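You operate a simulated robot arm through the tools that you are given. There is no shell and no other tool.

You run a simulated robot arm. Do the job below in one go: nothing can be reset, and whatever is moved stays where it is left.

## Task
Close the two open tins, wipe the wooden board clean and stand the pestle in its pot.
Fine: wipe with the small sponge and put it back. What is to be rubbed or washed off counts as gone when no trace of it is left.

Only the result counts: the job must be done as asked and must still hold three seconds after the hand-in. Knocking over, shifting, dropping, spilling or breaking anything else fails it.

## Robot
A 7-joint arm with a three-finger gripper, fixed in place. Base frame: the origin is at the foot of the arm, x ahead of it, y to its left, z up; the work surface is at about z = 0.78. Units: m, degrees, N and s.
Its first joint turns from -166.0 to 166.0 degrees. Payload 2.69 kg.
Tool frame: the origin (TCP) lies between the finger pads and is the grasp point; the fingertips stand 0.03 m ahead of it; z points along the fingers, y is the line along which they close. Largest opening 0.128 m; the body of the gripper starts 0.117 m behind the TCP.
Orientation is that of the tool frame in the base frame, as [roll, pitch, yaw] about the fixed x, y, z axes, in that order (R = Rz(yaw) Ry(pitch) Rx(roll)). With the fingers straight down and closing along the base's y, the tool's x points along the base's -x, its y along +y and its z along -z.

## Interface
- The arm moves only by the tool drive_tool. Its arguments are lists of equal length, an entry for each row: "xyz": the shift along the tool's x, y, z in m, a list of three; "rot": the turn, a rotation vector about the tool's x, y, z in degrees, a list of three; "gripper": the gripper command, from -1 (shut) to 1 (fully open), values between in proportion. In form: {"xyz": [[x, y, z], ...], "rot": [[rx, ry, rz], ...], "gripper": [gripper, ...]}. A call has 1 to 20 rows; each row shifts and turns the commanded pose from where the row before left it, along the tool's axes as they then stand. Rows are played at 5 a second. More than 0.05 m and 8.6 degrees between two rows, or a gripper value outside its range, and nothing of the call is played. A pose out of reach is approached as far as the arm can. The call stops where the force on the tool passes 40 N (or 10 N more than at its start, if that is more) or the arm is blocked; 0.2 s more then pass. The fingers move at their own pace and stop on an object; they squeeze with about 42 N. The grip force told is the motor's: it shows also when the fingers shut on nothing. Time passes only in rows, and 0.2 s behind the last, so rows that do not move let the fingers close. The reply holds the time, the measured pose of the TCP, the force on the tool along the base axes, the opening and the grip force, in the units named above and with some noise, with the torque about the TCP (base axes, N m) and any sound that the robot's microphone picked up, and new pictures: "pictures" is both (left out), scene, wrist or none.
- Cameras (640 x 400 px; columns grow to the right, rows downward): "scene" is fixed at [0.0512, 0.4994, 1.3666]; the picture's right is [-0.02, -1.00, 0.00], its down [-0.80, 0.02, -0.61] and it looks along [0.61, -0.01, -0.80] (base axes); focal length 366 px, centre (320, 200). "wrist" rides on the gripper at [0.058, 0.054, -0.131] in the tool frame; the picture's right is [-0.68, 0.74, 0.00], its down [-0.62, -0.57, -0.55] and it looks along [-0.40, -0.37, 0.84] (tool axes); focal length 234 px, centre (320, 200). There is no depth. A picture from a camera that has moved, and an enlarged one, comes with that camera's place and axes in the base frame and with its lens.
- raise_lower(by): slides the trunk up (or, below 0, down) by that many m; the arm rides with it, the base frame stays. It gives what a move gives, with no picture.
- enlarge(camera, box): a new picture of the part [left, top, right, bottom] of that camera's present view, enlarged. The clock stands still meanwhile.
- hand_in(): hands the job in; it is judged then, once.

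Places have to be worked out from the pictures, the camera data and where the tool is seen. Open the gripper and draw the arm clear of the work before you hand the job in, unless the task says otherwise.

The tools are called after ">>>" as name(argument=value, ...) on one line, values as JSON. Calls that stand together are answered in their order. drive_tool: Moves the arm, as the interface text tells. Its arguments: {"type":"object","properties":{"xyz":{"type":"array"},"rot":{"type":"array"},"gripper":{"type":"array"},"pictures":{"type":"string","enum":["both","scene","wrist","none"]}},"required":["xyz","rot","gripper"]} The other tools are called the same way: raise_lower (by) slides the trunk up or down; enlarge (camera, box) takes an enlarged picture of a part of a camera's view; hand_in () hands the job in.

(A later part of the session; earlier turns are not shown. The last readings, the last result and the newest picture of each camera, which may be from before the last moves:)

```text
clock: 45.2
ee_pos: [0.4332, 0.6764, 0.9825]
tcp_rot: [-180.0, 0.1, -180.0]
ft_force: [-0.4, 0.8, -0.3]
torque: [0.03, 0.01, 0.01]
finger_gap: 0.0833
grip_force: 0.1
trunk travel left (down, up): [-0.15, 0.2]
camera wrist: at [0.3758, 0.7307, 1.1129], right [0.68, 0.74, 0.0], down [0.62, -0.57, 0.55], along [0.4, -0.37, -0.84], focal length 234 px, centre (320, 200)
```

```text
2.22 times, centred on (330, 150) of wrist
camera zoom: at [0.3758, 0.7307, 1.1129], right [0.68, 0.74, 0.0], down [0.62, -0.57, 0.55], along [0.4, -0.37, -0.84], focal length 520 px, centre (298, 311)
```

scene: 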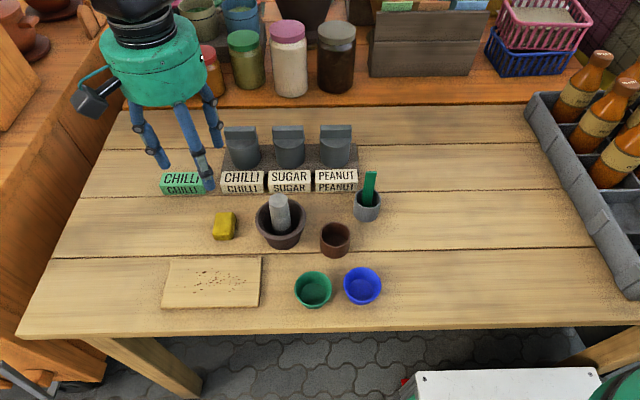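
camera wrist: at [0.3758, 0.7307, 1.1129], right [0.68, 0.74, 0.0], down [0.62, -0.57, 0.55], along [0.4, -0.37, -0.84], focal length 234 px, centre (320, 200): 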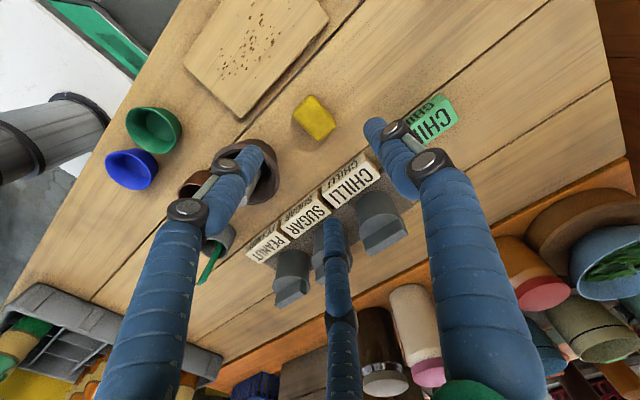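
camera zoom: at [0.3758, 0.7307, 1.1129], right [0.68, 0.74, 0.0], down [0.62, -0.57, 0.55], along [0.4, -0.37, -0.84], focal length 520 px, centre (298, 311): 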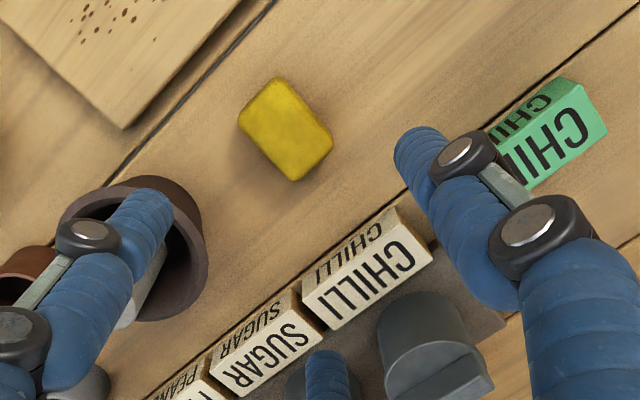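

The sponge spans x 0.405–0.454, y 0.656–0.688, with its centre at (0.429, 0.672). Since three-finger closing sets an object about 8 mm toward +y here, I'm putting the TCP at y≈0.664 and descending partway to re-check.

>>> drive_tool(xyz=[[0.0038, -0.0132, 0], [0, 0, 0.04], [0, 0, 0.045], [0, 0, 0]], rot=[[0, 0, 0], [0, 0, 0], [0, 0, 0], [0, 0, 0]], gripper=[0.3, 0.3, 0.3, 0.3])

>>> enlarge(camera="wrist", box=[240, 60, 420, 240])

>>> enlarge(camera="scene", box=[140, 140, 340, 280])

```text
clock: 46.2
ee_pos: [0.4307, 0.664, 0.8954]
tcp_rot: [-180.0, 0.0, 179.9]
ft_force: [0.9, 0.3, -0.3]
torque: [-0.05, 0.02, 0.02]
finger_gap: 0.083
grip_force: 0.1
trunk travel left (down, up): [-0.15, 0.2]
camera wrist: at [0.3712, 0.7194, 1.0263], right [0.68, 0.74, 0.0], down [0.62, -0.57, 0.55], along [0.4, -0.37, -0.84], focal length 234 px, centre (320, 200)
```

scene: 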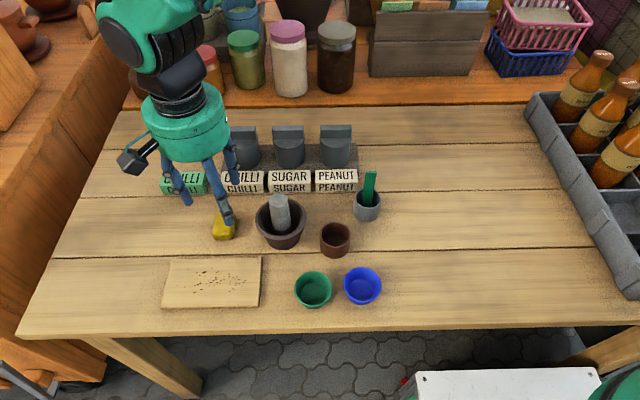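
wrist: 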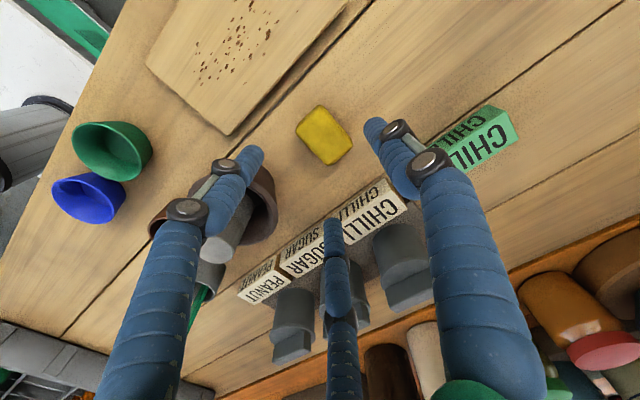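

```text
2.22 times, centred on (330, 150) of wrist
camera zoom: at [0.3712, 0.7194, 1.0263], right [0.68, 0.74, 0.0], down [0.62, -0.57, 0.55], along [0.4, -0.37, -0.84], focal length 520 px, centre (298, 311)
```

zoom: 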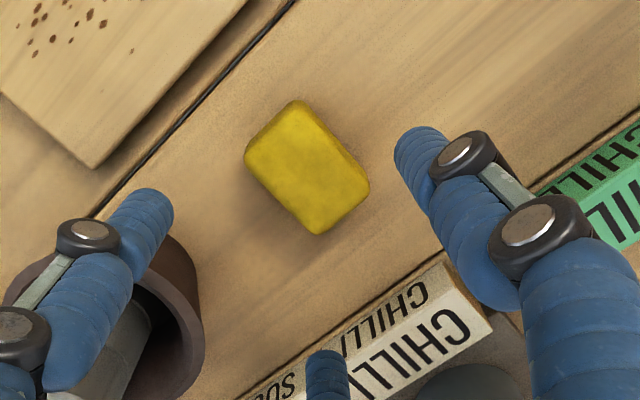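

```text
2.86 times, centred on (240, 210) of scene
camera zoom: at [0.0512, 0.4994, 1.3666], right [-0.02, -1.0, 0.0], down [-0.8, 0.02, -0.61], along [0.61, -0.01, -0.8], focal length 1044 px, centre (549, 171)
```

zoom: 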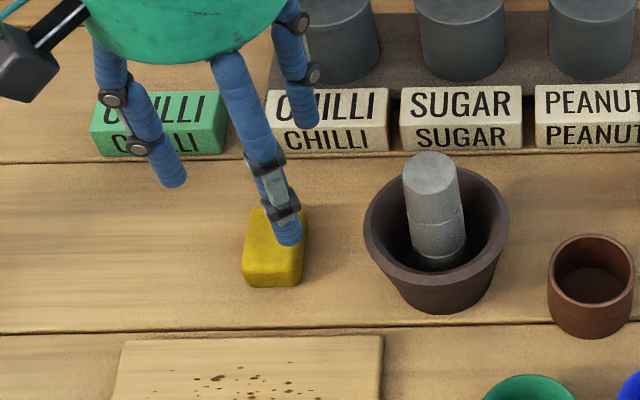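

The sponge top is at z≈0.80. I'm descending to TCP z≈0.817 (fingertips ~7 mm above the table, so the sponge protrudes below them), then closing.

>>> drive_tool(xyz=[[-0.0007, -0.002, 0], [0, 0, 0.03], [0, 0, 0.03], [0, 0, 0.019], [0, 0, 0]], rot=[[0, 0, 0], [0, 0, 0], [0, 0, 0], [0, 0, 0], [0, 0, 0]], gripper=[0.3, 0.3, 0.3, 0.3, 0.3])

>>> enlarge(camera="wrist", box=[240, 60, 420, 240])

>>> enlarge(camera="scene", box=[140, 140, 340, 280])

```text
clock: 47.4
ee_pos: [0.4307, 0.66, 0.8193]
tcp_rot: [-180.0, -0.1, -180.0]
ft_force: [0.0, -0.3, -0.3]
torque: [0.02, 0.0, 0.06]
finger_gap: 0.0833
grip_force: 0.0
trunk travel left (down, up): [-0.15, 0.2]
camera wrist: at [0.3714, 0.7154, 0.9494], right [0.68, 0.74, 0.0], down [0.62, -0.57, 0.55], along [0.4, -0.37, -0.84], focal length 234 px, centre (320, 200)
```

scene: 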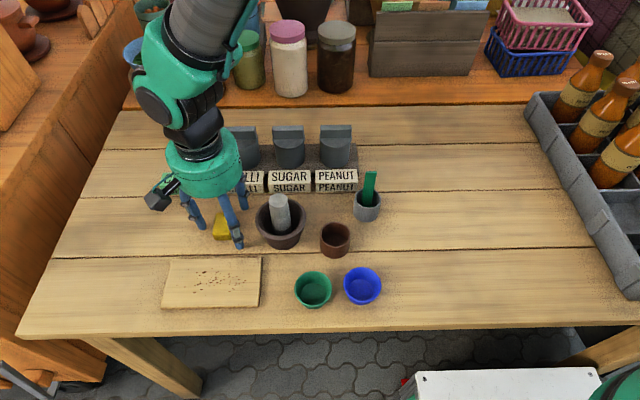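
wrist: 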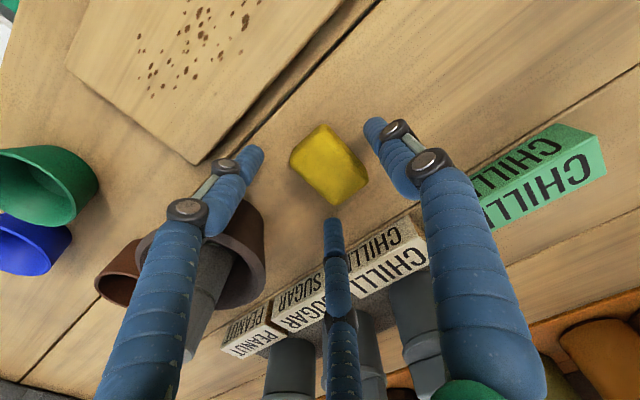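

```text
2.22 times, centred on (330, 150) of wrist
camera zoom: at [0.3714, 0.7154, 0.9494], right [0.68, 0.74, 0.0], down [0.62, -0.57, 0.55], along [0.4, -0.37, -0.84], focal length 520 px, centre (298, 311)
```

zoom: 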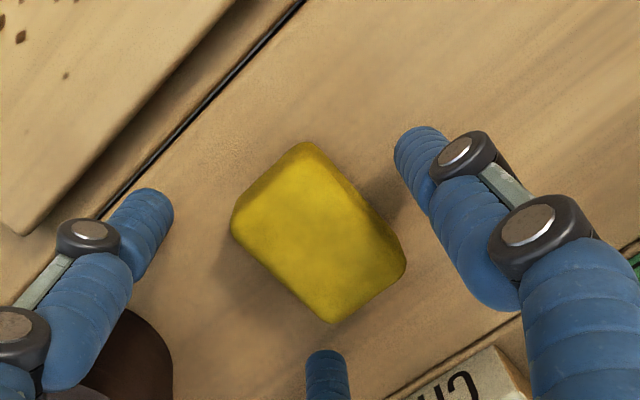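

```text
2.86 times, centred on (240, 210) of scene
camera zoom: at [0.0512, 0.4994, 1.3666], right [-0.02, -1.0, 0.0], down [-0.8, 0.02, -0.61], along [0.61, -0.01, -0.8], focal length 1044 px, centre (549, 171)
```

zoom: 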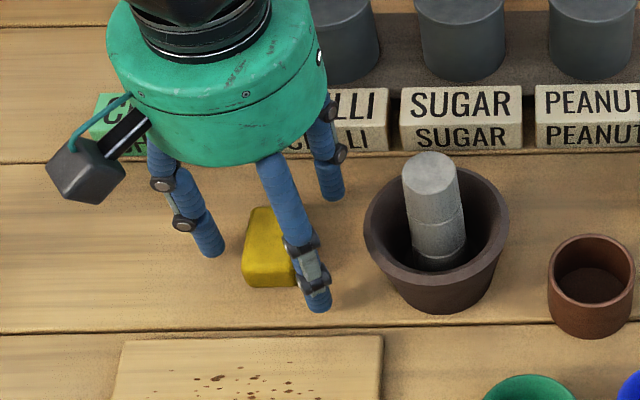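

The sponge is well between the fingers. I'm making a final 2 mm adjustment and closing on it.

>>> drive_tool(xyz=[[0, 0.002, 0.002], [0, 0, 0], [0, 0, 0], [0, 0, 0], [0, 0, 0], [0, 0, 0]], rot=[[0, 0, 0], [0, 0, 0], [0, 0, 0], [0, 0, 0], [0, 0, 0], [0, 0, 0]], gripper=[0.3, 0, -0.2, -1, -1, -1])

>>> enlarge(camera="wrist", box=[240, 60, 420, 240])

>>> enlarge(camera="scene", box=[140, 140, 340, 280])

```text
clock: 48.8
ee_pos: [0.4293, 0.6634, 0.8168]
tcp_rot: [179.9, 0.0, 180.0]
ft_force: [0.0, -0.3, -0.1]
torque: [0.02, 0.0, -0.01]
finger_gap: 0.0413
grip_force: 42.3
trunk travel left (down, up): [-0.15, 0.2]
camera wrist: at [0.3715, 0.7174, 0.9474], right [0.68, 0.74, 0.0], down [0.62, -0.57, 0.55], along [0.4, -0.37, -0.84], focal length 234 px, centre (320, 200)
```

scene: 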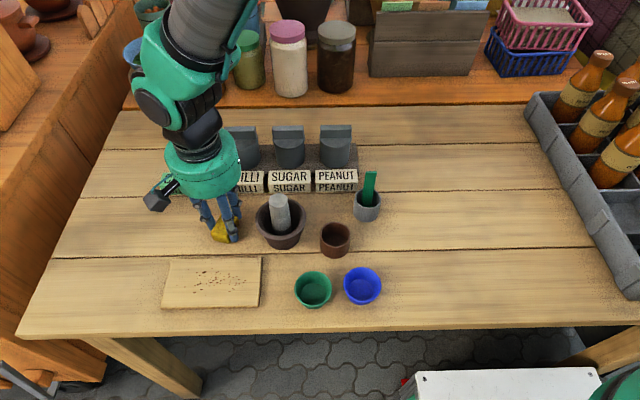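
wrist: 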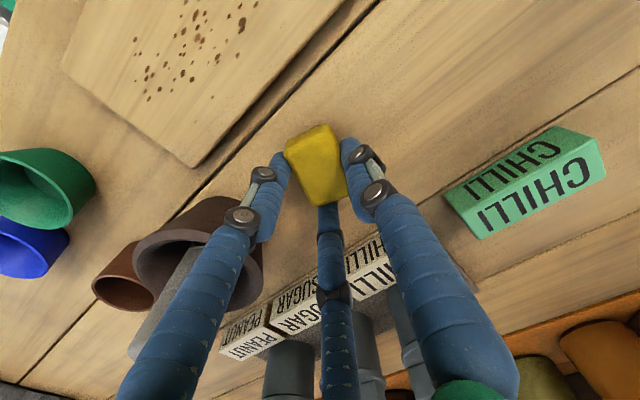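

```text
2.22 times, centred on (330, 150) of wrist
camera zoom: at [0.3715, 0.7174, 0.9474], right [0.68, 0.74, 0.0], down [0.62, -0.57, 0.55], along [0.4, -0.37, -0.84], focal length 520 px, centre (298, 311)
```

zoom: 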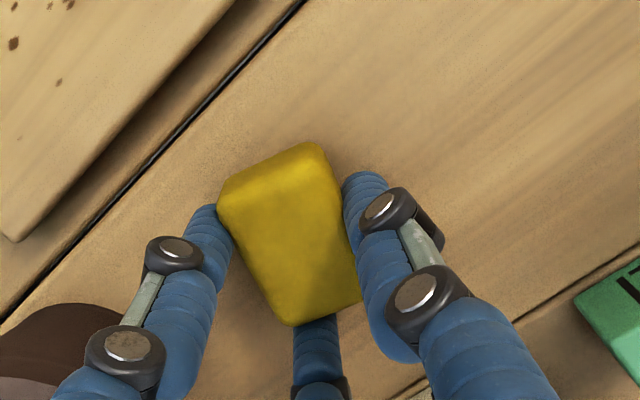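

```text
2.86 times, centred on (240, 210) of scene
camera zoom: at [0.0512, 0.4994, 1.3666], right [-0.02, -1.0, 0.0], down [-0.8, 0.02, -0.61], along [0.61, -0.01, -0.8], focal length 1044 px, centre (549, 171)
```

zoom: 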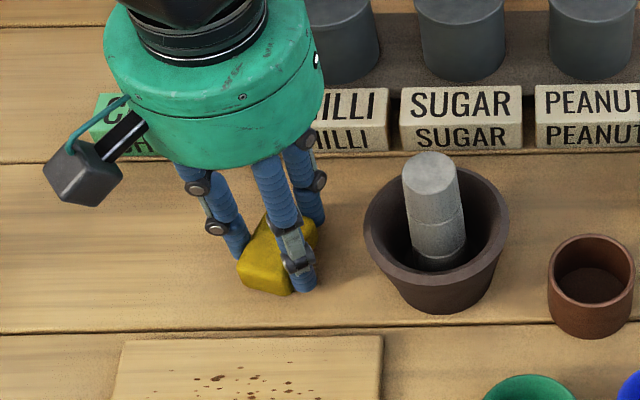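

The sponge is gripped at 42 N but turned about 20° in the hand; I'll undo that when I put it back. I'm lifting it a little and carrying it to above the right part of the board.

>>> drive_tool(xyz=[[0, 0, -0.01], [0, 0, -0.03], [0.035, 0, 0], [0.036, 0, 0], [0.036, 0, 0], [0, -0.033, 0], [0, 0, 0]], rot=[[0, 0, 0], [0, 0, 0], [0, 0, 0], [0, 0, 0], [0, 0, 0], [0, 0, 0], [0, 0, 0]], gripper=[-1, -1, -1, -1, -1, -1, -1])

>>> enlarge(camera="wrist", box=[200, 60, 420, 240])

>>> enlarge(camera="scene", box=[140, 180, 320, 320])

```text
clock: 50.4
ee_pos: [0.3216, 0.6276, 0.8567]
tcp_rot: [180.0, 0.1, 179.9]
ft_force: [-0.6, 0.4, 0.3]
torque: [0.03, 0.0, -0.02]
finger_gap: 0.0407
grip_force: 41.5
trunk travel left (down, up): [-0.15, 0.2]
camera wrist: at [0.2642, 0.6823, 0.9872], right [0.68, 0.74, 0.0], down [0.62, -0.57, 0.55], along [0.4, -0.37, -0.84], focal length 234 px, centre (320, 200)
```

scene: 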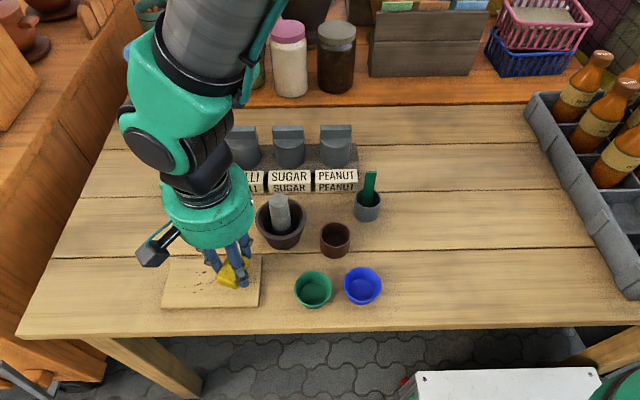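
wrist: 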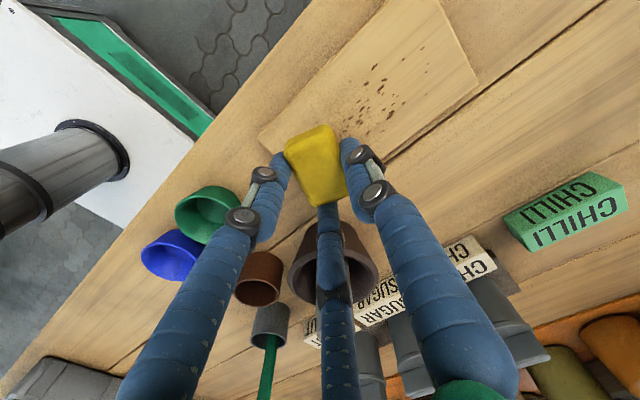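

```text
2.22 times, centred on (310, 150) of wrist
camera zoom: at [0.2642, 0.6823, 0.9872], right [0.68, 0.74, 0.0], down [0.62, -0.57, 0.55], along [0.4, -0.37, -0.84], focal length 520 px, centre (342, 311)
```

zoom: 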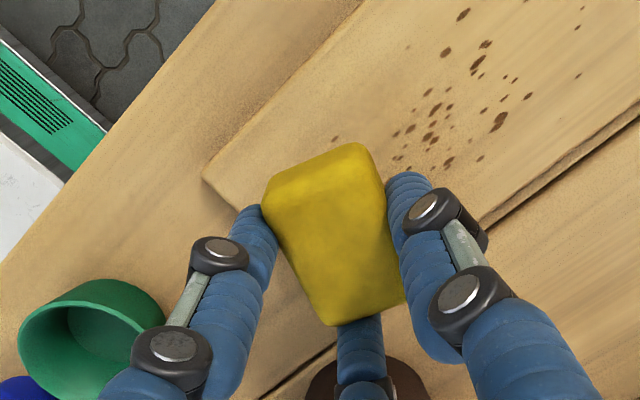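

```text
2.86 times, centred on (230, 250) of scene
camera zoom: at [0.0512, 0.4994, 1.3666], right [-0.02, -1.0, 0.0], down [-0.8, 0.02, -0.61], along [0.61, -0.01, -0.8], focal length 1044 px, centre (577, 57)
```

zoom: 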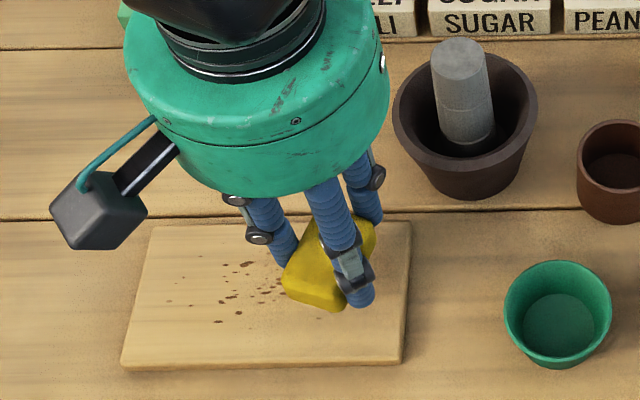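

The sponge is firmly held above the board's right part. I'm lowering it to just above the board, then feeling for contact.

>>> drive_tool(xyz=[[0, 0, 0.015], [0, 0, 0.01], [0, 0, 0]], rot=[[0, 0, 0], [0, 0, 0], [0, 0, 0]], gripper=[-1, -1, -1], pictures="none")

>>> drive_tool(xyz=[[0, 0, 0.002], [0, 0, 0]], rot=[[0, 0, 0], [0, 0, 0]], gripper=[-1, -1], pictures="none")

>>> drive_tool(xyz=[[0, 0, 0.0015], [0, 0, 0]], rot=[[0, 0, 0], [0, 0, 0]], gripper=[-1, -1], pictures="none")

```text
clock: 51.2
ee_pos: [0.3226, 0.6284, 0.8307]
tcp_rot: [180.0, 0.0, -180.0]
ft_force: [-0.2, 0.4, -0.2]
torque: [-0.01, 0.03, -0.02]
finger_gap: 0.0405
grip_force: 42.2
trunk travel left (down, up): [-0.15, 0.2]
```

```text
clock: 51.8
ee_pos: [0.3224, 0.6282, 0.8292]
tcp_rot: [-180.0, 0.0, -180.0]
ft_force: [0.3, 0.0, -0.2]
torque: [0.03, 0.02, 0.01]
finger_gap: 0.0402
grip_force: 42.5
trunk travel left (down, up): [-0.15, 0.2]
```

```text
clock: 52.4
ee_pos: [0.3234, 0.6294, 0.828]
tcp_rot: [179.8, 0.0, 180.0]
ft_force: [-1.6, -1.6, 12.3]
torque: [-0.08, 0.12, 0.04]
finger_gap: 0.0402
grip_force: 42.1
trunk travel left (down, up): [-0.15, 0.2]
```

Contact at about 12 N. I'm easing off by half a millimetre and wiping slowly toward +y as a first stroke.

>>> drive_tool(xyz=[[0, 0, -0.0005], [0, 0.012, 0], [0, 0.012, 0], [0, 0.012, 0], [0, 0.012, 0], [0, 0, 0]], rot=[[0, 0, 0], [0, 0, 0], [0, 0, 0], [0, 0, 0], [0, 0, 0], [0, 0, 0]], gripper=[-1, -1, -1, -1, -1, -1])

>>> enlarge(camera="scene", box=[140, 180, 320, 320])

>>> enlarge(camera="wrist", box=[200, 60, 420, 240])

```text
clock: 53.8
ee_pos: [0.3215, 0.6771, 0.8284]
tcp_rot: [-179.9, 0.1, -179.9]
ft_force: [0.2, -3.2, 8.4]
torque: [-0.06, 0.03, 0.06]
finger_gap: 0.04
grip_force: 42.3
trunk travel left (down, up): [-0.15, 0.2]
camera wrist: at [0.2647, 0.7315, 0.959], right [0.68, 0.74, 0.0], down [0.62, -0.57, 0.55], along [0.4, -0.37, -0.84], focal length 234 px, centre (320, 200)
```

scene: 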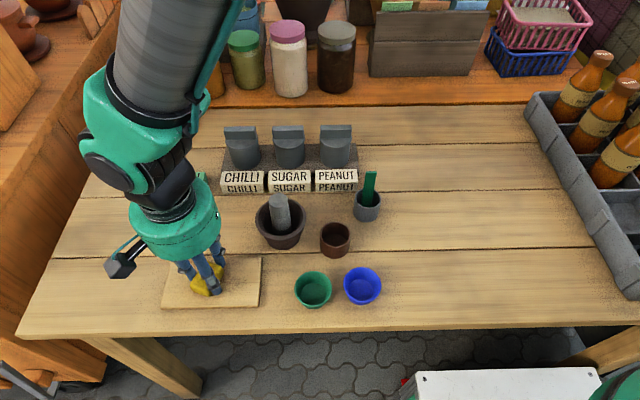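
wrist: 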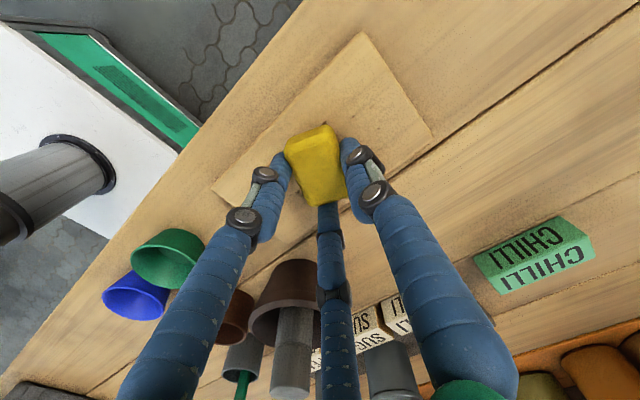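

```text
2.86 times, centred on (230, 250) of scene
camera zoom: at [0.0512, 0.4994, 1.3666], right [-0.02, -1.0, 0.0], down [-0.8, 0.02, -0.61], along [0.61, -0.01, -0.8], focal length 1044 px, centre (577, 57)
```

zoom: 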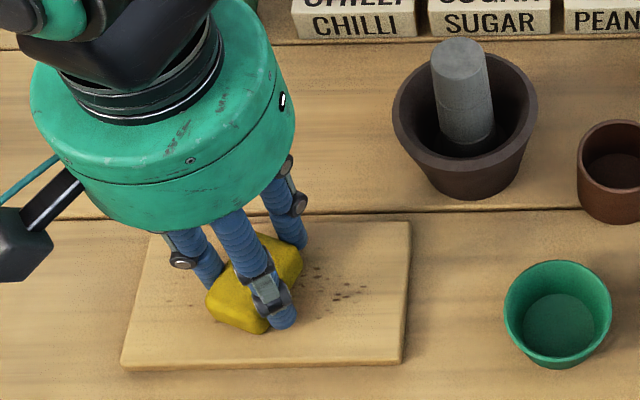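

```text
2.22 times, centred on (310, 150) of wrist
camera zoom: at [0.2647, 0.7315, 0.959], right [0.68, 0.74, 0.0], down [0.62, -0.57, 0.55], along [0.4, -0.37, -0.84], focal length 520 px, centre (342, 311)
```

zoom: 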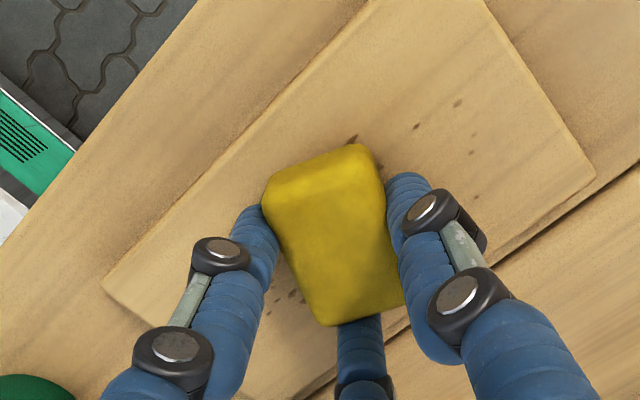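

The wipe works: swept spots fade, and the board has not moved. I'm continuing with serpentine strokes over the whole stained area.

>>> drive_tool(xyz=[[0, 0.02, 0], [0, 0.02, 0], [0, 0.018, 0], [0.018, 0, 0], [0, -0.02, 0], [0, -0.02, 0], [0, -0.02, 0], [0, -0.02, 0], [0, -0.02, 0], [0, -0.017, 0], [-0.018, 0, 0], [-0.018, 0, 0], [0, 0.02, 0], [0, 0.02, 0], [0, 0.02, 0], [0, 0.02, 0], [0, 0.02, 0], [0, 0.017, 0], [0, 0, 0]], rot=[[0, 0, 0], [0, 0, 0], [0, 0, 0], [0, 0, 0], [0, 0, 0], [0, 0, 0], [0, 0, 0], [0, 0, 0], [0, 0, 0], [0, 0, 0], [0, 0, 0], [0, 0, 0], [0, 0, 0], [0, 0, 0], [0, 0, 0], [0, 0, 0], [0, 0, 0], [0, 0, 0], [0, 0, 0]], gripper=[-1, -1, -1, -1, -1, -1, -1, -1, -1, -1, -1, -1, -1, -1, -1, -1, -1, -1, -1])

>>> enlarge(camera="scene", box=[140, 180, 320, 320])

>>> enlarge(camera="wrist", box=[200, 60, 420, 240])

```text
clock: 57.8
ee_pos: [0.3399, 0.7347, 0.8294]
tcp_rot: [-179.9, 0.1, -180.0]
ft_force: [-0.4, -0.5, -0.9]
torque: [0.01, 0.02, 0.0]
finger_gap: 0.0396
grip_force: 42.2
trunk travel left (down, up): [-0.15, 0.2]
camera wrist: at [0.2824, 0.7894, 0.9597], right [0.68, 0.74, 0.0], down [0.62, -0.57, 0.55], along [0.4, -0.37, -0.84], focal length 234 px, centre (320, 200)
```

scene: 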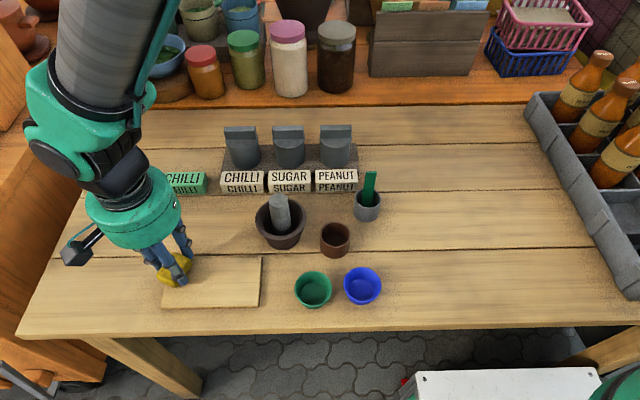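
wrist: 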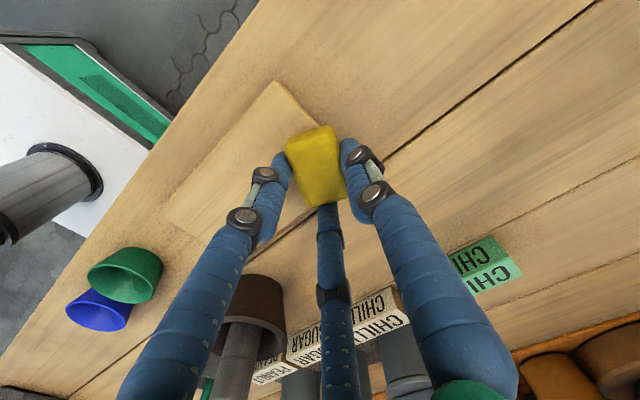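

```text
2.86 times, centred on (230, 250) of scene
camera zoom: at [0.0512, 0.4994, 1.3666], right [-0.02, -1.0, 0.0], down [-0.8, 0.02, -0.61], along [0.61, -0.01, -0.8], focal length 1044 px, centre (577, 57)
```

zoom: 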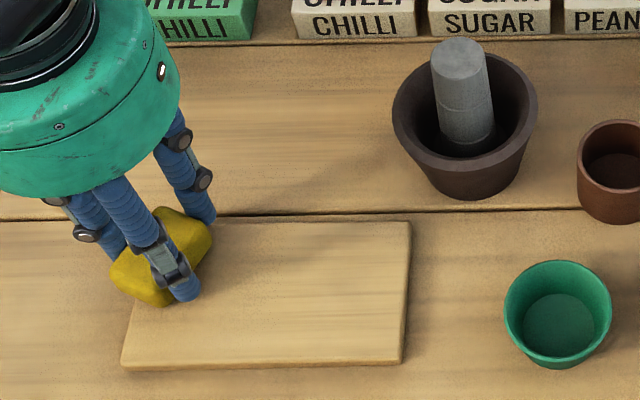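

```text
2.22 times, centred on (310, 150) of wrist
camera zoom: at [0.2824, 0.7894, 0.9597], right [0.68, 0.74, 0.0], down [0.62, -0.57, 0.55], along [0.4, -0.37, -0.84], focal length 520 px, centre (342, 311)
```

zoom: 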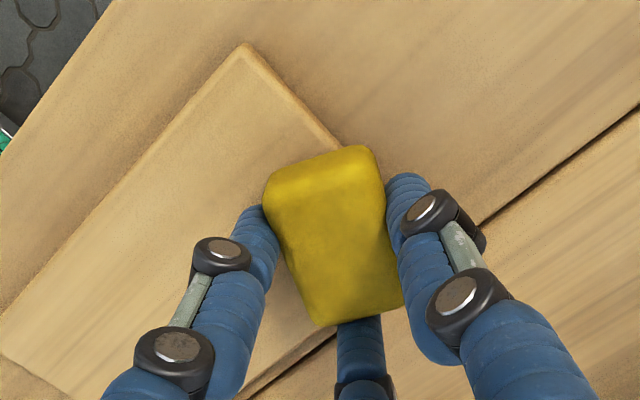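

Almost all spots are gone, but the last stroke had lost contact (force near 0). I'm pressing 1.2 mm lower again and stroking back over the far strip.

>>> drive_tool(xyz=[[0, -0.01, 0], [0, 0, 0.0012], [0, -0.018, 0], [0, -0.018, 0], [0, -0.018, 0], [0, -0.018, 0], [0, -0.018, 0], [0, -0.015, 0]], rot=[[0, 0, 0], [0, 0, 0], [0, 0, 0], [0, 0, 0], [0, 0, 0], [0, 0, 0], [0, 0, 0], [0, 0, 0]], gripper=[-1, -1, -1, -1, -1, -1, -1, -1], pictures="none")

>>> enlarge(camera="scene", box=[140, 230, 280, 320])

```text
clock: 59.6
ee_pos: [0.3391, 0.619, 0.8277]
tcp_rot: [179.9, 0.0, 179.9]
ft_force: [0.5, 1.9, 14.7]
torque: [0.1, 0.09, 0.02]
finger_gap: 0.0392
grip_force: 42.3
trunk travel left (down, up): [-0.15, 0.2]
```

```text
4.44 times, centred on (210, 275) of scene
camera zoom: at [0.0512, 0.4994, 1.3666], right [-0.02, -1.0, 0.0], down [-0.8, 0.02, -0.61], along [0.61, -0.01, -0.8], focal length 1624 px, centre (809, -133)
```

zoom: 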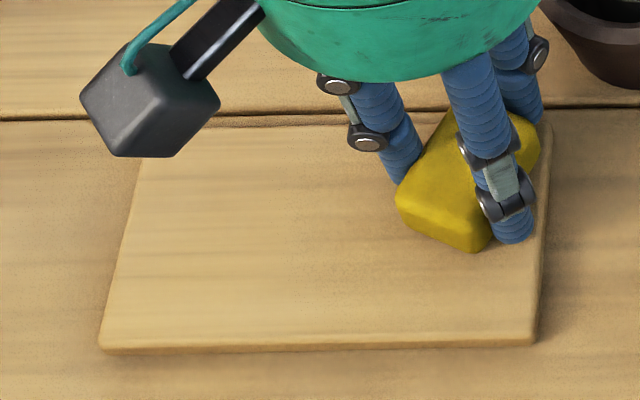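

Good contact (15 N), and the board is still in place. I'm continuing pressed strokes along the middle and near strips.

>>> drive_tool(xyz=[[0.018, 0, 0], [0, 0.02, 0], [0, 0.02, 0], [0, 0.02, 0], [0, 0.02, 0], [0, 0.02, 0], [0, 0.015, 0]], rot=[[0, 0, 0], [0, 0, 0], [0, 0, 0], [0, 0, 0], [0, 0, 0], [0, 0, 0], [0, 0, 0]], gripper=[-1, -1, -1, -1, -1, -1, -1], pictures="none")

>>> drive_tool(xyz=[[0.018, 0, 0], [0, -0.02, 0], [0, -0.02, 0], [0, -0.02, 0], [0, -0.02, 0], [0, -0.02, 0], [0, -0.015, 0]], rot=[[0, 0, 0], [0, 0, 0], [0, 0, 0], [0, 0, 0], [0, 0, 0], [0, 0, 0], [0, 0, 0]], gripper=[-1, -1, -1, -1, -1, -1, -1], pictures="both")

>>> enlarge(camera="scene", box=[140, 230, 280, 320])

>>> enlarge(camera="wrist", box=[240, 0, 480, 200])

```text
clock: 60.4
ee_pos: [0.32, 0.6487, 0.8278]
tcp_rot: [180.0, -0.1, -180.0]
ft_force: [-3.8, -2.5, 14.2]
torque: [0.05, 0.22, 0.08]
finger_gap: 0.0398
grip_force: 41.7
trunk travel left (down, up): [-0.15, 0.2]
stopped in row 3: the force on the tool passed its limit at 40 N (the readings are from after the stop); the commanded pose is now the measured one
```

```text
clock: 62.0
ee_pos: [0.3023, 0.5306, 0.8246]
tcp_rot: [-179.8, 0.0, -180.0]
ft_force: [0.1, 0.4, 0.6]
torque: [0.02, 0.0, -0.04]
finger_gap: 0.0393
grip_force: 41.5
trunk travel left (down, up): [-0.15, 0.2]
camera wrist: at [0.2441, 0.5862, 0.9558], right [0.68, 0.74, 0.0], down [0.62, -0.56, 0.55], along [0.4, -0.37, -0.84], focal length 234 px, centre (320, 200)
```

scene: 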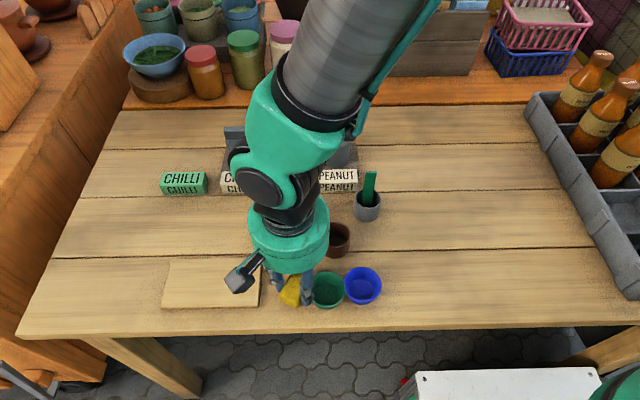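
wrist: 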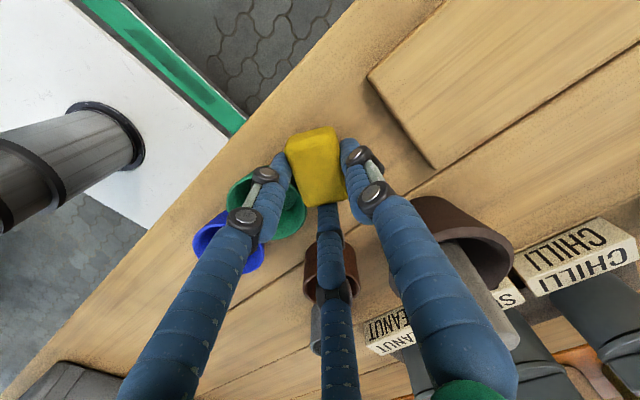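

```text
4.44 times, centred on (210, 275) of scene
camera zoom: at [0.0512, 0.4994, 1.3666], right [-0.02, -1.0, 0.0], down [-0.8, 0.02, -0.61], along [0.61, -0.01, -0.8], focal length 1624 px, centre (809, -133)
```

zoom: 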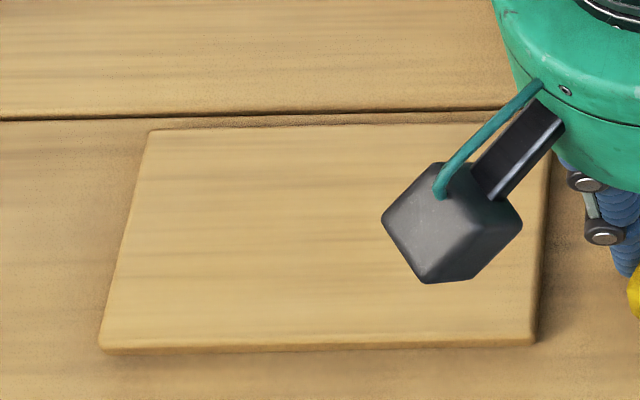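

```text
2.00 times, centred on (360, 100) of wrist
camera zoom: at [0.2441, 0.5862, 0.9558], right [0.68, 0.74, 0.0], down [0.62, -0.56, 0.55], along [0.4, -0.37, -0.84], focal length 468 px, centre (240, 400)
```

zoom: 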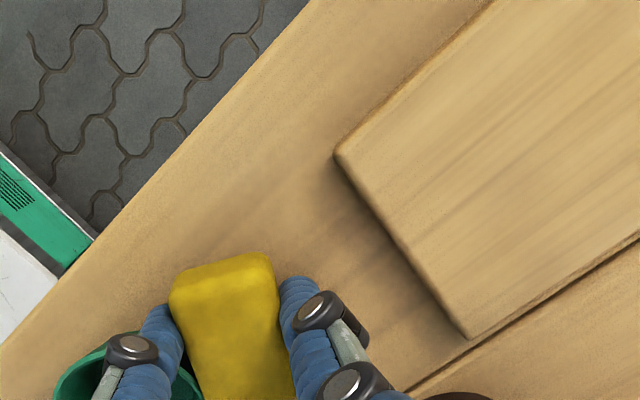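

I sent that second stroke without waiting for the first, which had stopped at its force limit, so this one started 8 cm short and ran off the board's right side. The green cup seems to have been pushed sideways. I'm stopping to look closely before moving anything.

>>> enlarge(camera="scene", box=[240, 230, 400, 330])

>>> enlarge(camera="wrist", box=[180, 100, 380, 300])

```text
4.00 times, centred on (320, 280) of scene
camera zoom: at [0.0512, 0.4994, 1.3666], right [-0.02, -1.0, 0.0], down [-0.8, 0.02, -0.61], along [0.61, -0.01, -0.8], focal length 1462 px, centre (320, -120)
```

zoom: 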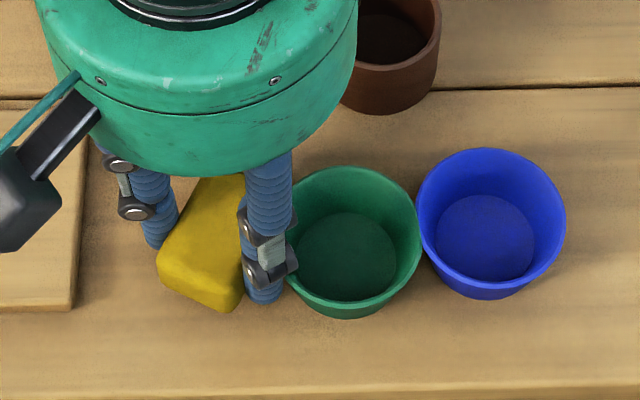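

```text
2.00 times, centred on (280, 200) of wrist
camera zoom: at [0.2441, 0.5862, 0.9558], right [0.68, 0.74, 0.0], down [0.62, -0.56, 0.55], along [0.4, -0.37, -0.84], focal length 468 px, centre (400, 200)
```

zoom: 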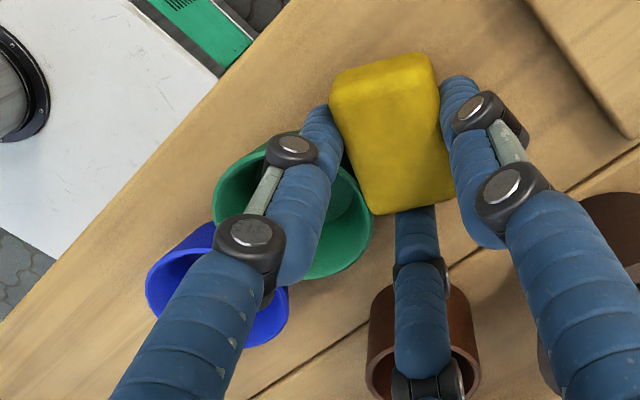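

The green cup was pushed about 2 cm toward -y and now touches the blue cup; both are upright and the blue one looks unmoved. I'll draw back gently the way I came and then lift clear, finish the wiping, and restore the cup afterwards.

>>> drive_tool(xyz=[[0, 0.005, 0], [0, 0.01, 0], [0, 0.005, -0.005], [0, 0, -0.03], [0, 0, -0.03], [0, 0, 0]], rot=[[0, 0, 0], [0, 0, 0], [0, 0, 0], [0, 0, 0], [0, 0, 0], [0, 0, 0]], gripper=[-1, -1, -1, -1, -1, -1])

>>> enlarge(camera="scene", box=[240, 160, 400, 310])

>>> enlarge(camera="wrist", box=[140, 60, 400, 300])

```text
clock: 63.4
ee_pos: [0.3028, 0.5549, 0.8919]
tcp_rot: [-179.9, 0.0, 180.0]
ft_force: [-0.5, 0.5, 0.6]
torque: [0.01, -0.04, 0.01]
finger_gap: 0.0391
grip_force: 41.7
trunk travel left (down, up): [-0.15, 0.2]
camera wrist: at [0.245, 0.6079, 1.0224], right [0.68, 0.74, 0.0], down [0.62, -0.56, 0.55], along [0.4, -0.37, -0.84], focal length 234 px, centre (320, 200)
```

scene: 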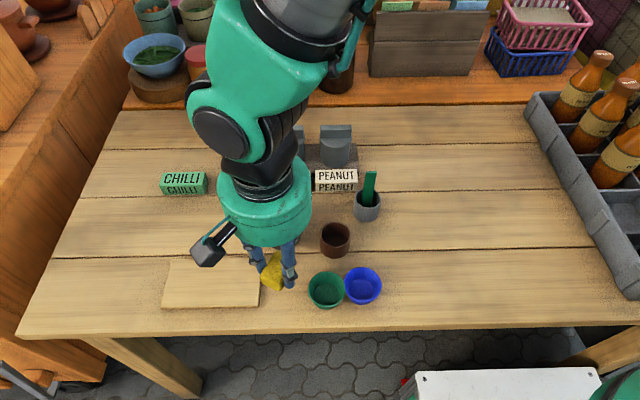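
wrist: 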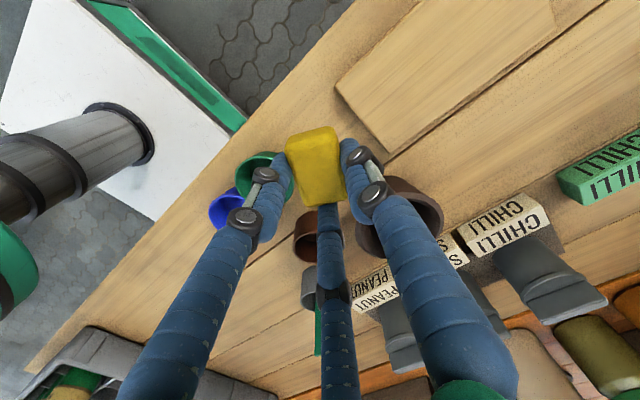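

```text
2.67 times, centred on (320, 235) of scene
camera zoom: at [0.0512, 0.4994, 1.3666], right [-0.02, -1.0, 0.0], down [-0.8, 0.02, -0.61], along [0.61, -0.01, -0.8], focal length 975 px, centre (320, 107)
```

zoom: 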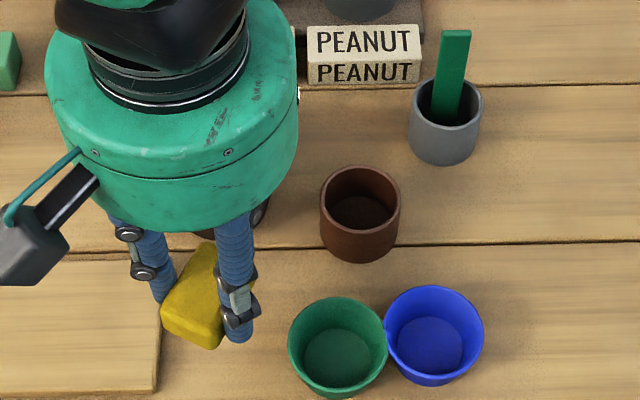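

```text
1.67 times, centred on (270, 180) of wrist
camera zoom: at [0.245, 0.6079, 1.0224], right [0.68, 0.74, 0.0], down [0.62, -0.56, 0.55], along [0.4, -0.37, -0.84], focal length 390 px, centre (403, 233)
```

zoom: 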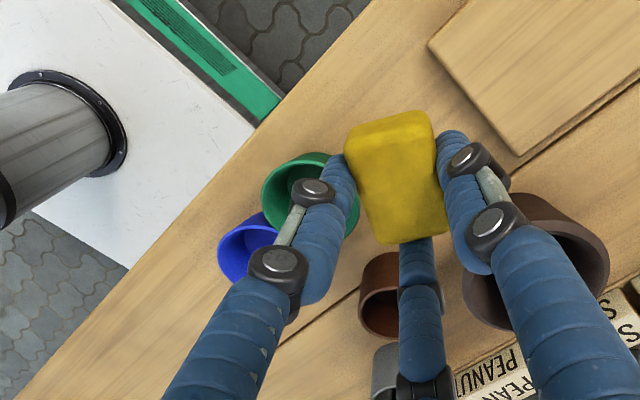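

Only the green cup moved (about 22 mm toward -y); I'll set it back later. First I'm carrying the sponge over to the far left so I can inspect the whole board.

>>> drive_tool(xyz=[[0, 0, -0.04], [0, 0.04, 0], [0, 0.04, 0], [0, 0.04, 0], [0, 0.04, 0], [0, 0.045, 0], [-0.045, 0, 0], [-0.045, 0, 0], [0, 0, 0]], rot=[[0, 0, 0], [0, 0, 0], [0, 0, 0], [0, 0, 0], [0, 0, 0], [0, 0, 0], [0, 0, 0], [0, 0, 0], [0, 0, 0]], gripper=[-1, -1, -1, -1, -1, -1, -1, -1, -1])

>>> enlarge(camera="wrist", box=[120, 40, 320, 200])

>>> enlarge(camera="scene", box=[150, 240, 280, 320])

```text
clock: 65.4
ee_pos: [0.3962, 0.7566, 0.9281]
tcp_rot: [-179.8, -0.1, 179.9]
ft_force: [0.6, -0.4, -0.4]
torque: [0.04, 0.07, -0.02]
finger_gap: 0.039
grip_force: 42.3
trunk travel left (down, up): [-0.15, 0.2]
camera wrist: at [0.3372, 0.8119, 1.0594], right [0.68, 0.74, 0.0], down [0.62, -0.56, 0.55], along [0.4, -0.37, -0.84], focal length 234 px, centre (320, 200)
```

scene: 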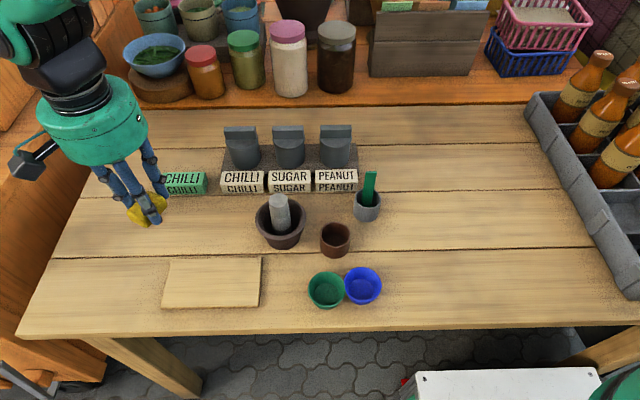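
wrist: 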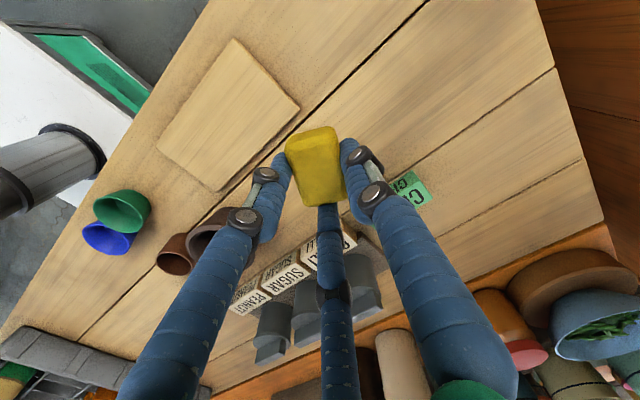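

```text
2.50 times, centred on (220, 120) of wrist
camera zoom: at [0.3372, 0.8119, 1.0594], right [0.68, 0.74, 0.0], down [0.62, -0.56, 0.55], along [0.4, -0.37, -0.84], focal length 585 px, centre (570, 400)
```

zoom: 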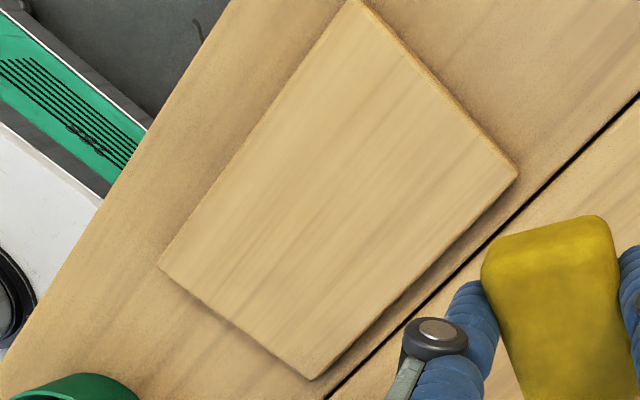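

```text
4.92 times, centred on (215, 280) of scene
camera zoom: at [0.0512, 0.4994, 1.3666], right [-0.02, -1.0, 0.0], down [-0.8, 0.02, -0.61], along [0.61, -0.01, -0.8], focal length 1799 px, centre (837, -194)
```

zoom: 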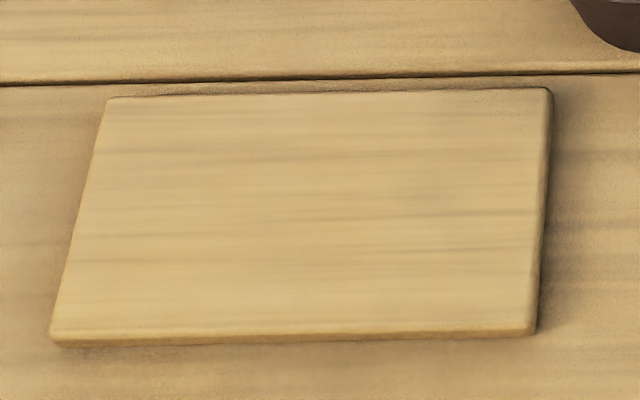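

The board looks clean. I'm enlarging both halves strongly to check for faint leftovers.

>>> enlarge(camera="scene", box=[160, 255, 215, 310])

>>> enlarge(camera="scene", box=[210, 255, 265, 310])

>>> enlarge(camera="wrist", box=[150, 40, 300, 190])

```text
7.27 times, centred on (188, 282) of scene
camera zoom: at [0.0512, 0.4994, 1.3666], right [-0.02, -1.0, 0.0], down [-0.8, 0.02, -0.61], along [0.61, -0.01, -0.8], focal length 2658 px, centre (1284, -400)
```

zoom: 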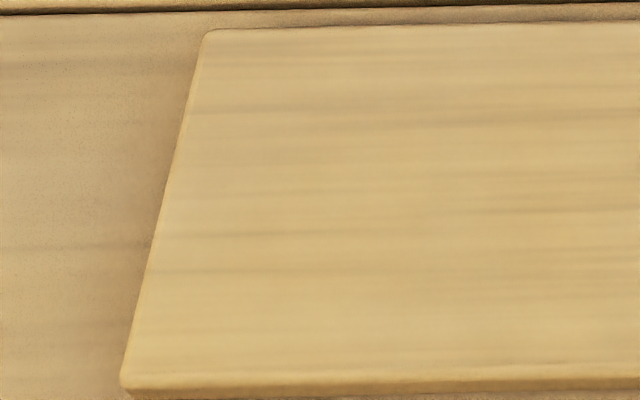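

```text
7.27 times, centred on (238, 282) of scene
camera zoom: at [0.0512, 0.4994, 1.3666], right [-0.02, -1.0, 0.0], down [-0.8, 0.02, -0.61], along [0.61, -0.01, -0.8], focal length 2658 px, centre (920, -400)
```

zoom: 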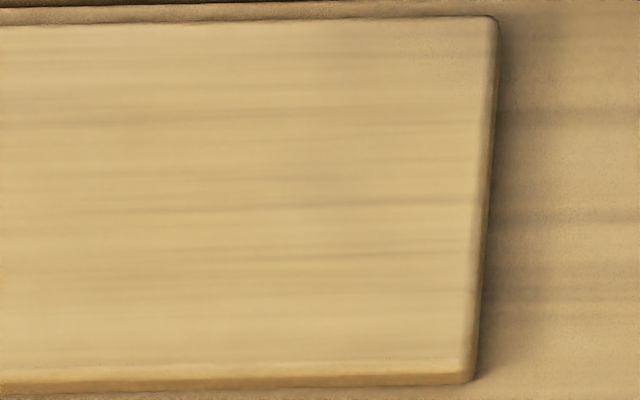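

```text
2.67 times, centred on (225, 115) of wrist
camera zoom: at [0.3372, 0.8119, 1.0594], right [0.68, 0.74, 0.0], down [0.62, -0.56, 0.55], along [0.4, -0.37, -0.84], focal length 624 px, centre (573, 427)
```

zoom: 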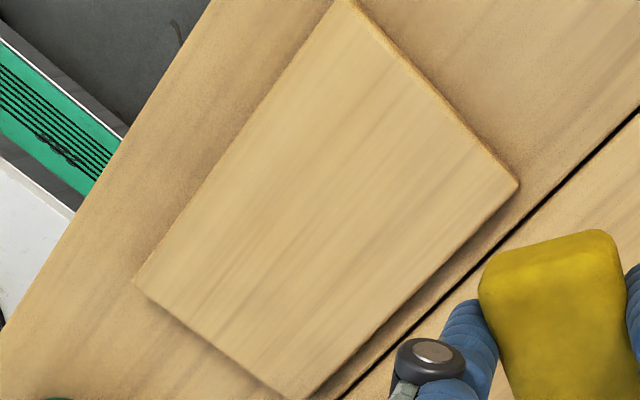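

I see no spots left, but "no trace" is strict, so I'll make one more light pass. I'm moving back above the board's left end, near strip, and lowering toward contact.

>>> drive_tool(xyz=[[0.046, 0, 0], [0.046, 0, 0], [0, -0.024, 0], [0, 0, 0.045], [0, 0, 0.045], [0, 0, 0]], rot=[[0, 0, 0], [0, 0, 0], [0, 0, 0], [0, 0, 0], [0, 0, 0], [0, 0, 0]], gripper=[-1, -1, -1, -1, -1, -1], pictures="none")

```text
clock: 66.8
ee_pos: [0.3012, 0.737, 0.8379]
tcp_rot: [-179.7, 0.0, -179.9]
ft_force: [0.0, 1.1, -1.6]
torque: [-0.05, 0.0, -0.03]
finger_gap: 0.039
grip_force: 41.9
trunk travel left (down, up): [-0.15, 0.2]
```

No contact yet at z 0.838. I'm lowering in fine steps to find the board again.

>>> drive_tool(xyz=[[0, 0, 0.005], [0, 0, 0.003], [0, 0, 0]], rot=[[0, 0, 0], [0, 0, 0], [0, 0, 0]], gripper=[-1, -1, -1], pictures="none")

```text
clock: 67.6
ee_pos: [0.3009, 0.7349, 0.8328]
tcp_rot: [-179.8, -0.1, 180.0]
ft_force: [0.3, -0.2, -0.7]
torque: [-0.02, -0.01, 0.0]
finger_gap: 0.0391
grip_force: 42.5
trunk travel left (down, up): [-0.15, 0.2]
```

Still free at z≈0.832. I'm stepping down further.

>>> drive_tool(xyz=[[0, 0, 0.0015], [0, 0, 0.001], [0, 0, 0]], rot=[[0, 0, 0], [0, 0, 0], [0, 0, 0]], gripper=[-1, -1, -1], pictures="none")

```text
clock: 68.4
ee_pos: [0.3014, 0.7345, 0.83]
tcp_rot: [-179.9, -0.2, -180.0]
ft_force: [0.1, -0.2, -0.5]
torque: [0.0, -0.01, 0.03]
finger_gap: 0.0393
grip_force: 41.9
trunk travel left (down, up): [-0.15, 0.2]
```

>>> drive_tool(xyz=[[0, 0, 0.001], [0, 0, 0.0007], [0, 0, 0]], rot=[[0, 0, 0], [0, 0, 0], [0, 0, 0]], gripper=[-1, -1, -1], pictures="none")

```text
clock: 69.2
ee_pos: [0.3006, 0.7348, 0.8281]
tcp_rot: [-179.9, -0.1, -180.0]
ft_force: [0.9, -0.2, -0.1]
torque: [-0.02, 0.03, 0.0]
finger_gap: 0.039
grip_force: 42.0
trunk travel left (down, up): [-0.15, 0.2]
```

Just at the contact height but no force yet; one more millimetre.

>>> drive_tool(xyz=[[0, 0, 0.001], [0, 0, 0]], rot=[[0, 0, 0], [0, 0, 0]], gripper=[-1, -1], pictures="none")

```text
clock: 69.8
ee_pos: [0.3013, 0.7343, 0.8268]
tcp_rot: [-179.8, 0.0, 179.9]
ft_force: [-2.7, 0.5, 5.7]
torque: [0.02, 0.04, 0.02]
finger_gap: 0.039
grip_force: 41.8
trunk travel left (down, up): [-0.15, 0.2]
```

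Contact at 5.7 N. I'm stroking slowly toward -y along the near strip, ending still on the board.

>>> drive_tool(xyz=[[0, -0.015, 0], [0, -0.015, 0], [0, -0.015, 0], [0, -0.015, 0], [0, -0.015, 0], [0, -0.015, 0], [0, -0.015, 0], [0, 0, 0]], rot=[[0, 0, 0], [0, 0, 0], [0, 0, 0], [0, 0, 0], [0, 0, 0], [0, 0, 0], [0, 0, 0], [0, 0, 0]], gripper=[-1, -1, -1, -1, -1, -1, -1, -1], pictures="none")

```text
clock: 71.6
ee_pos: [0.301, 0.6292, 0.8286]
tcp_rot: [-179.9, -0.2, -180.0]
ft_force: [-0.4, -0.2, 0.2]
torque: [0.0, -0.01, 0.0]
finger_gap: 0.0392
grip_force: 42.2
trunk travel left (down, up): [-0.15, 0.2]
```

Contact faded by about 1.8 mm along the stroke because the arm's height drifts with y. I'm pressing down again here and will compensate the height on the middle-strip stroke toward +y.

>>> drive_tool(xyz=[[0, 0, 0.001], [0, 0, 0.001], [0, 0, 0]], rot=[[0, 0, 0], [0, 0, 0], [0, 0, 0]], gripper=[-1, -1, -1], pictures="none")

```text
clock: 72.4
ee_pos: [0.3007, 0.6295, 0.8259]
tcp_rot: [-179.9, -0.1, 180.0]
ft_force: [-1.9, -2.5, 11.5]
torque: [-0.06, 0.11, 0.02]
finger_gap: 0.0392
grip_force: 41.9
trunk travel left (down, up): [-0.15, 0.2]
```

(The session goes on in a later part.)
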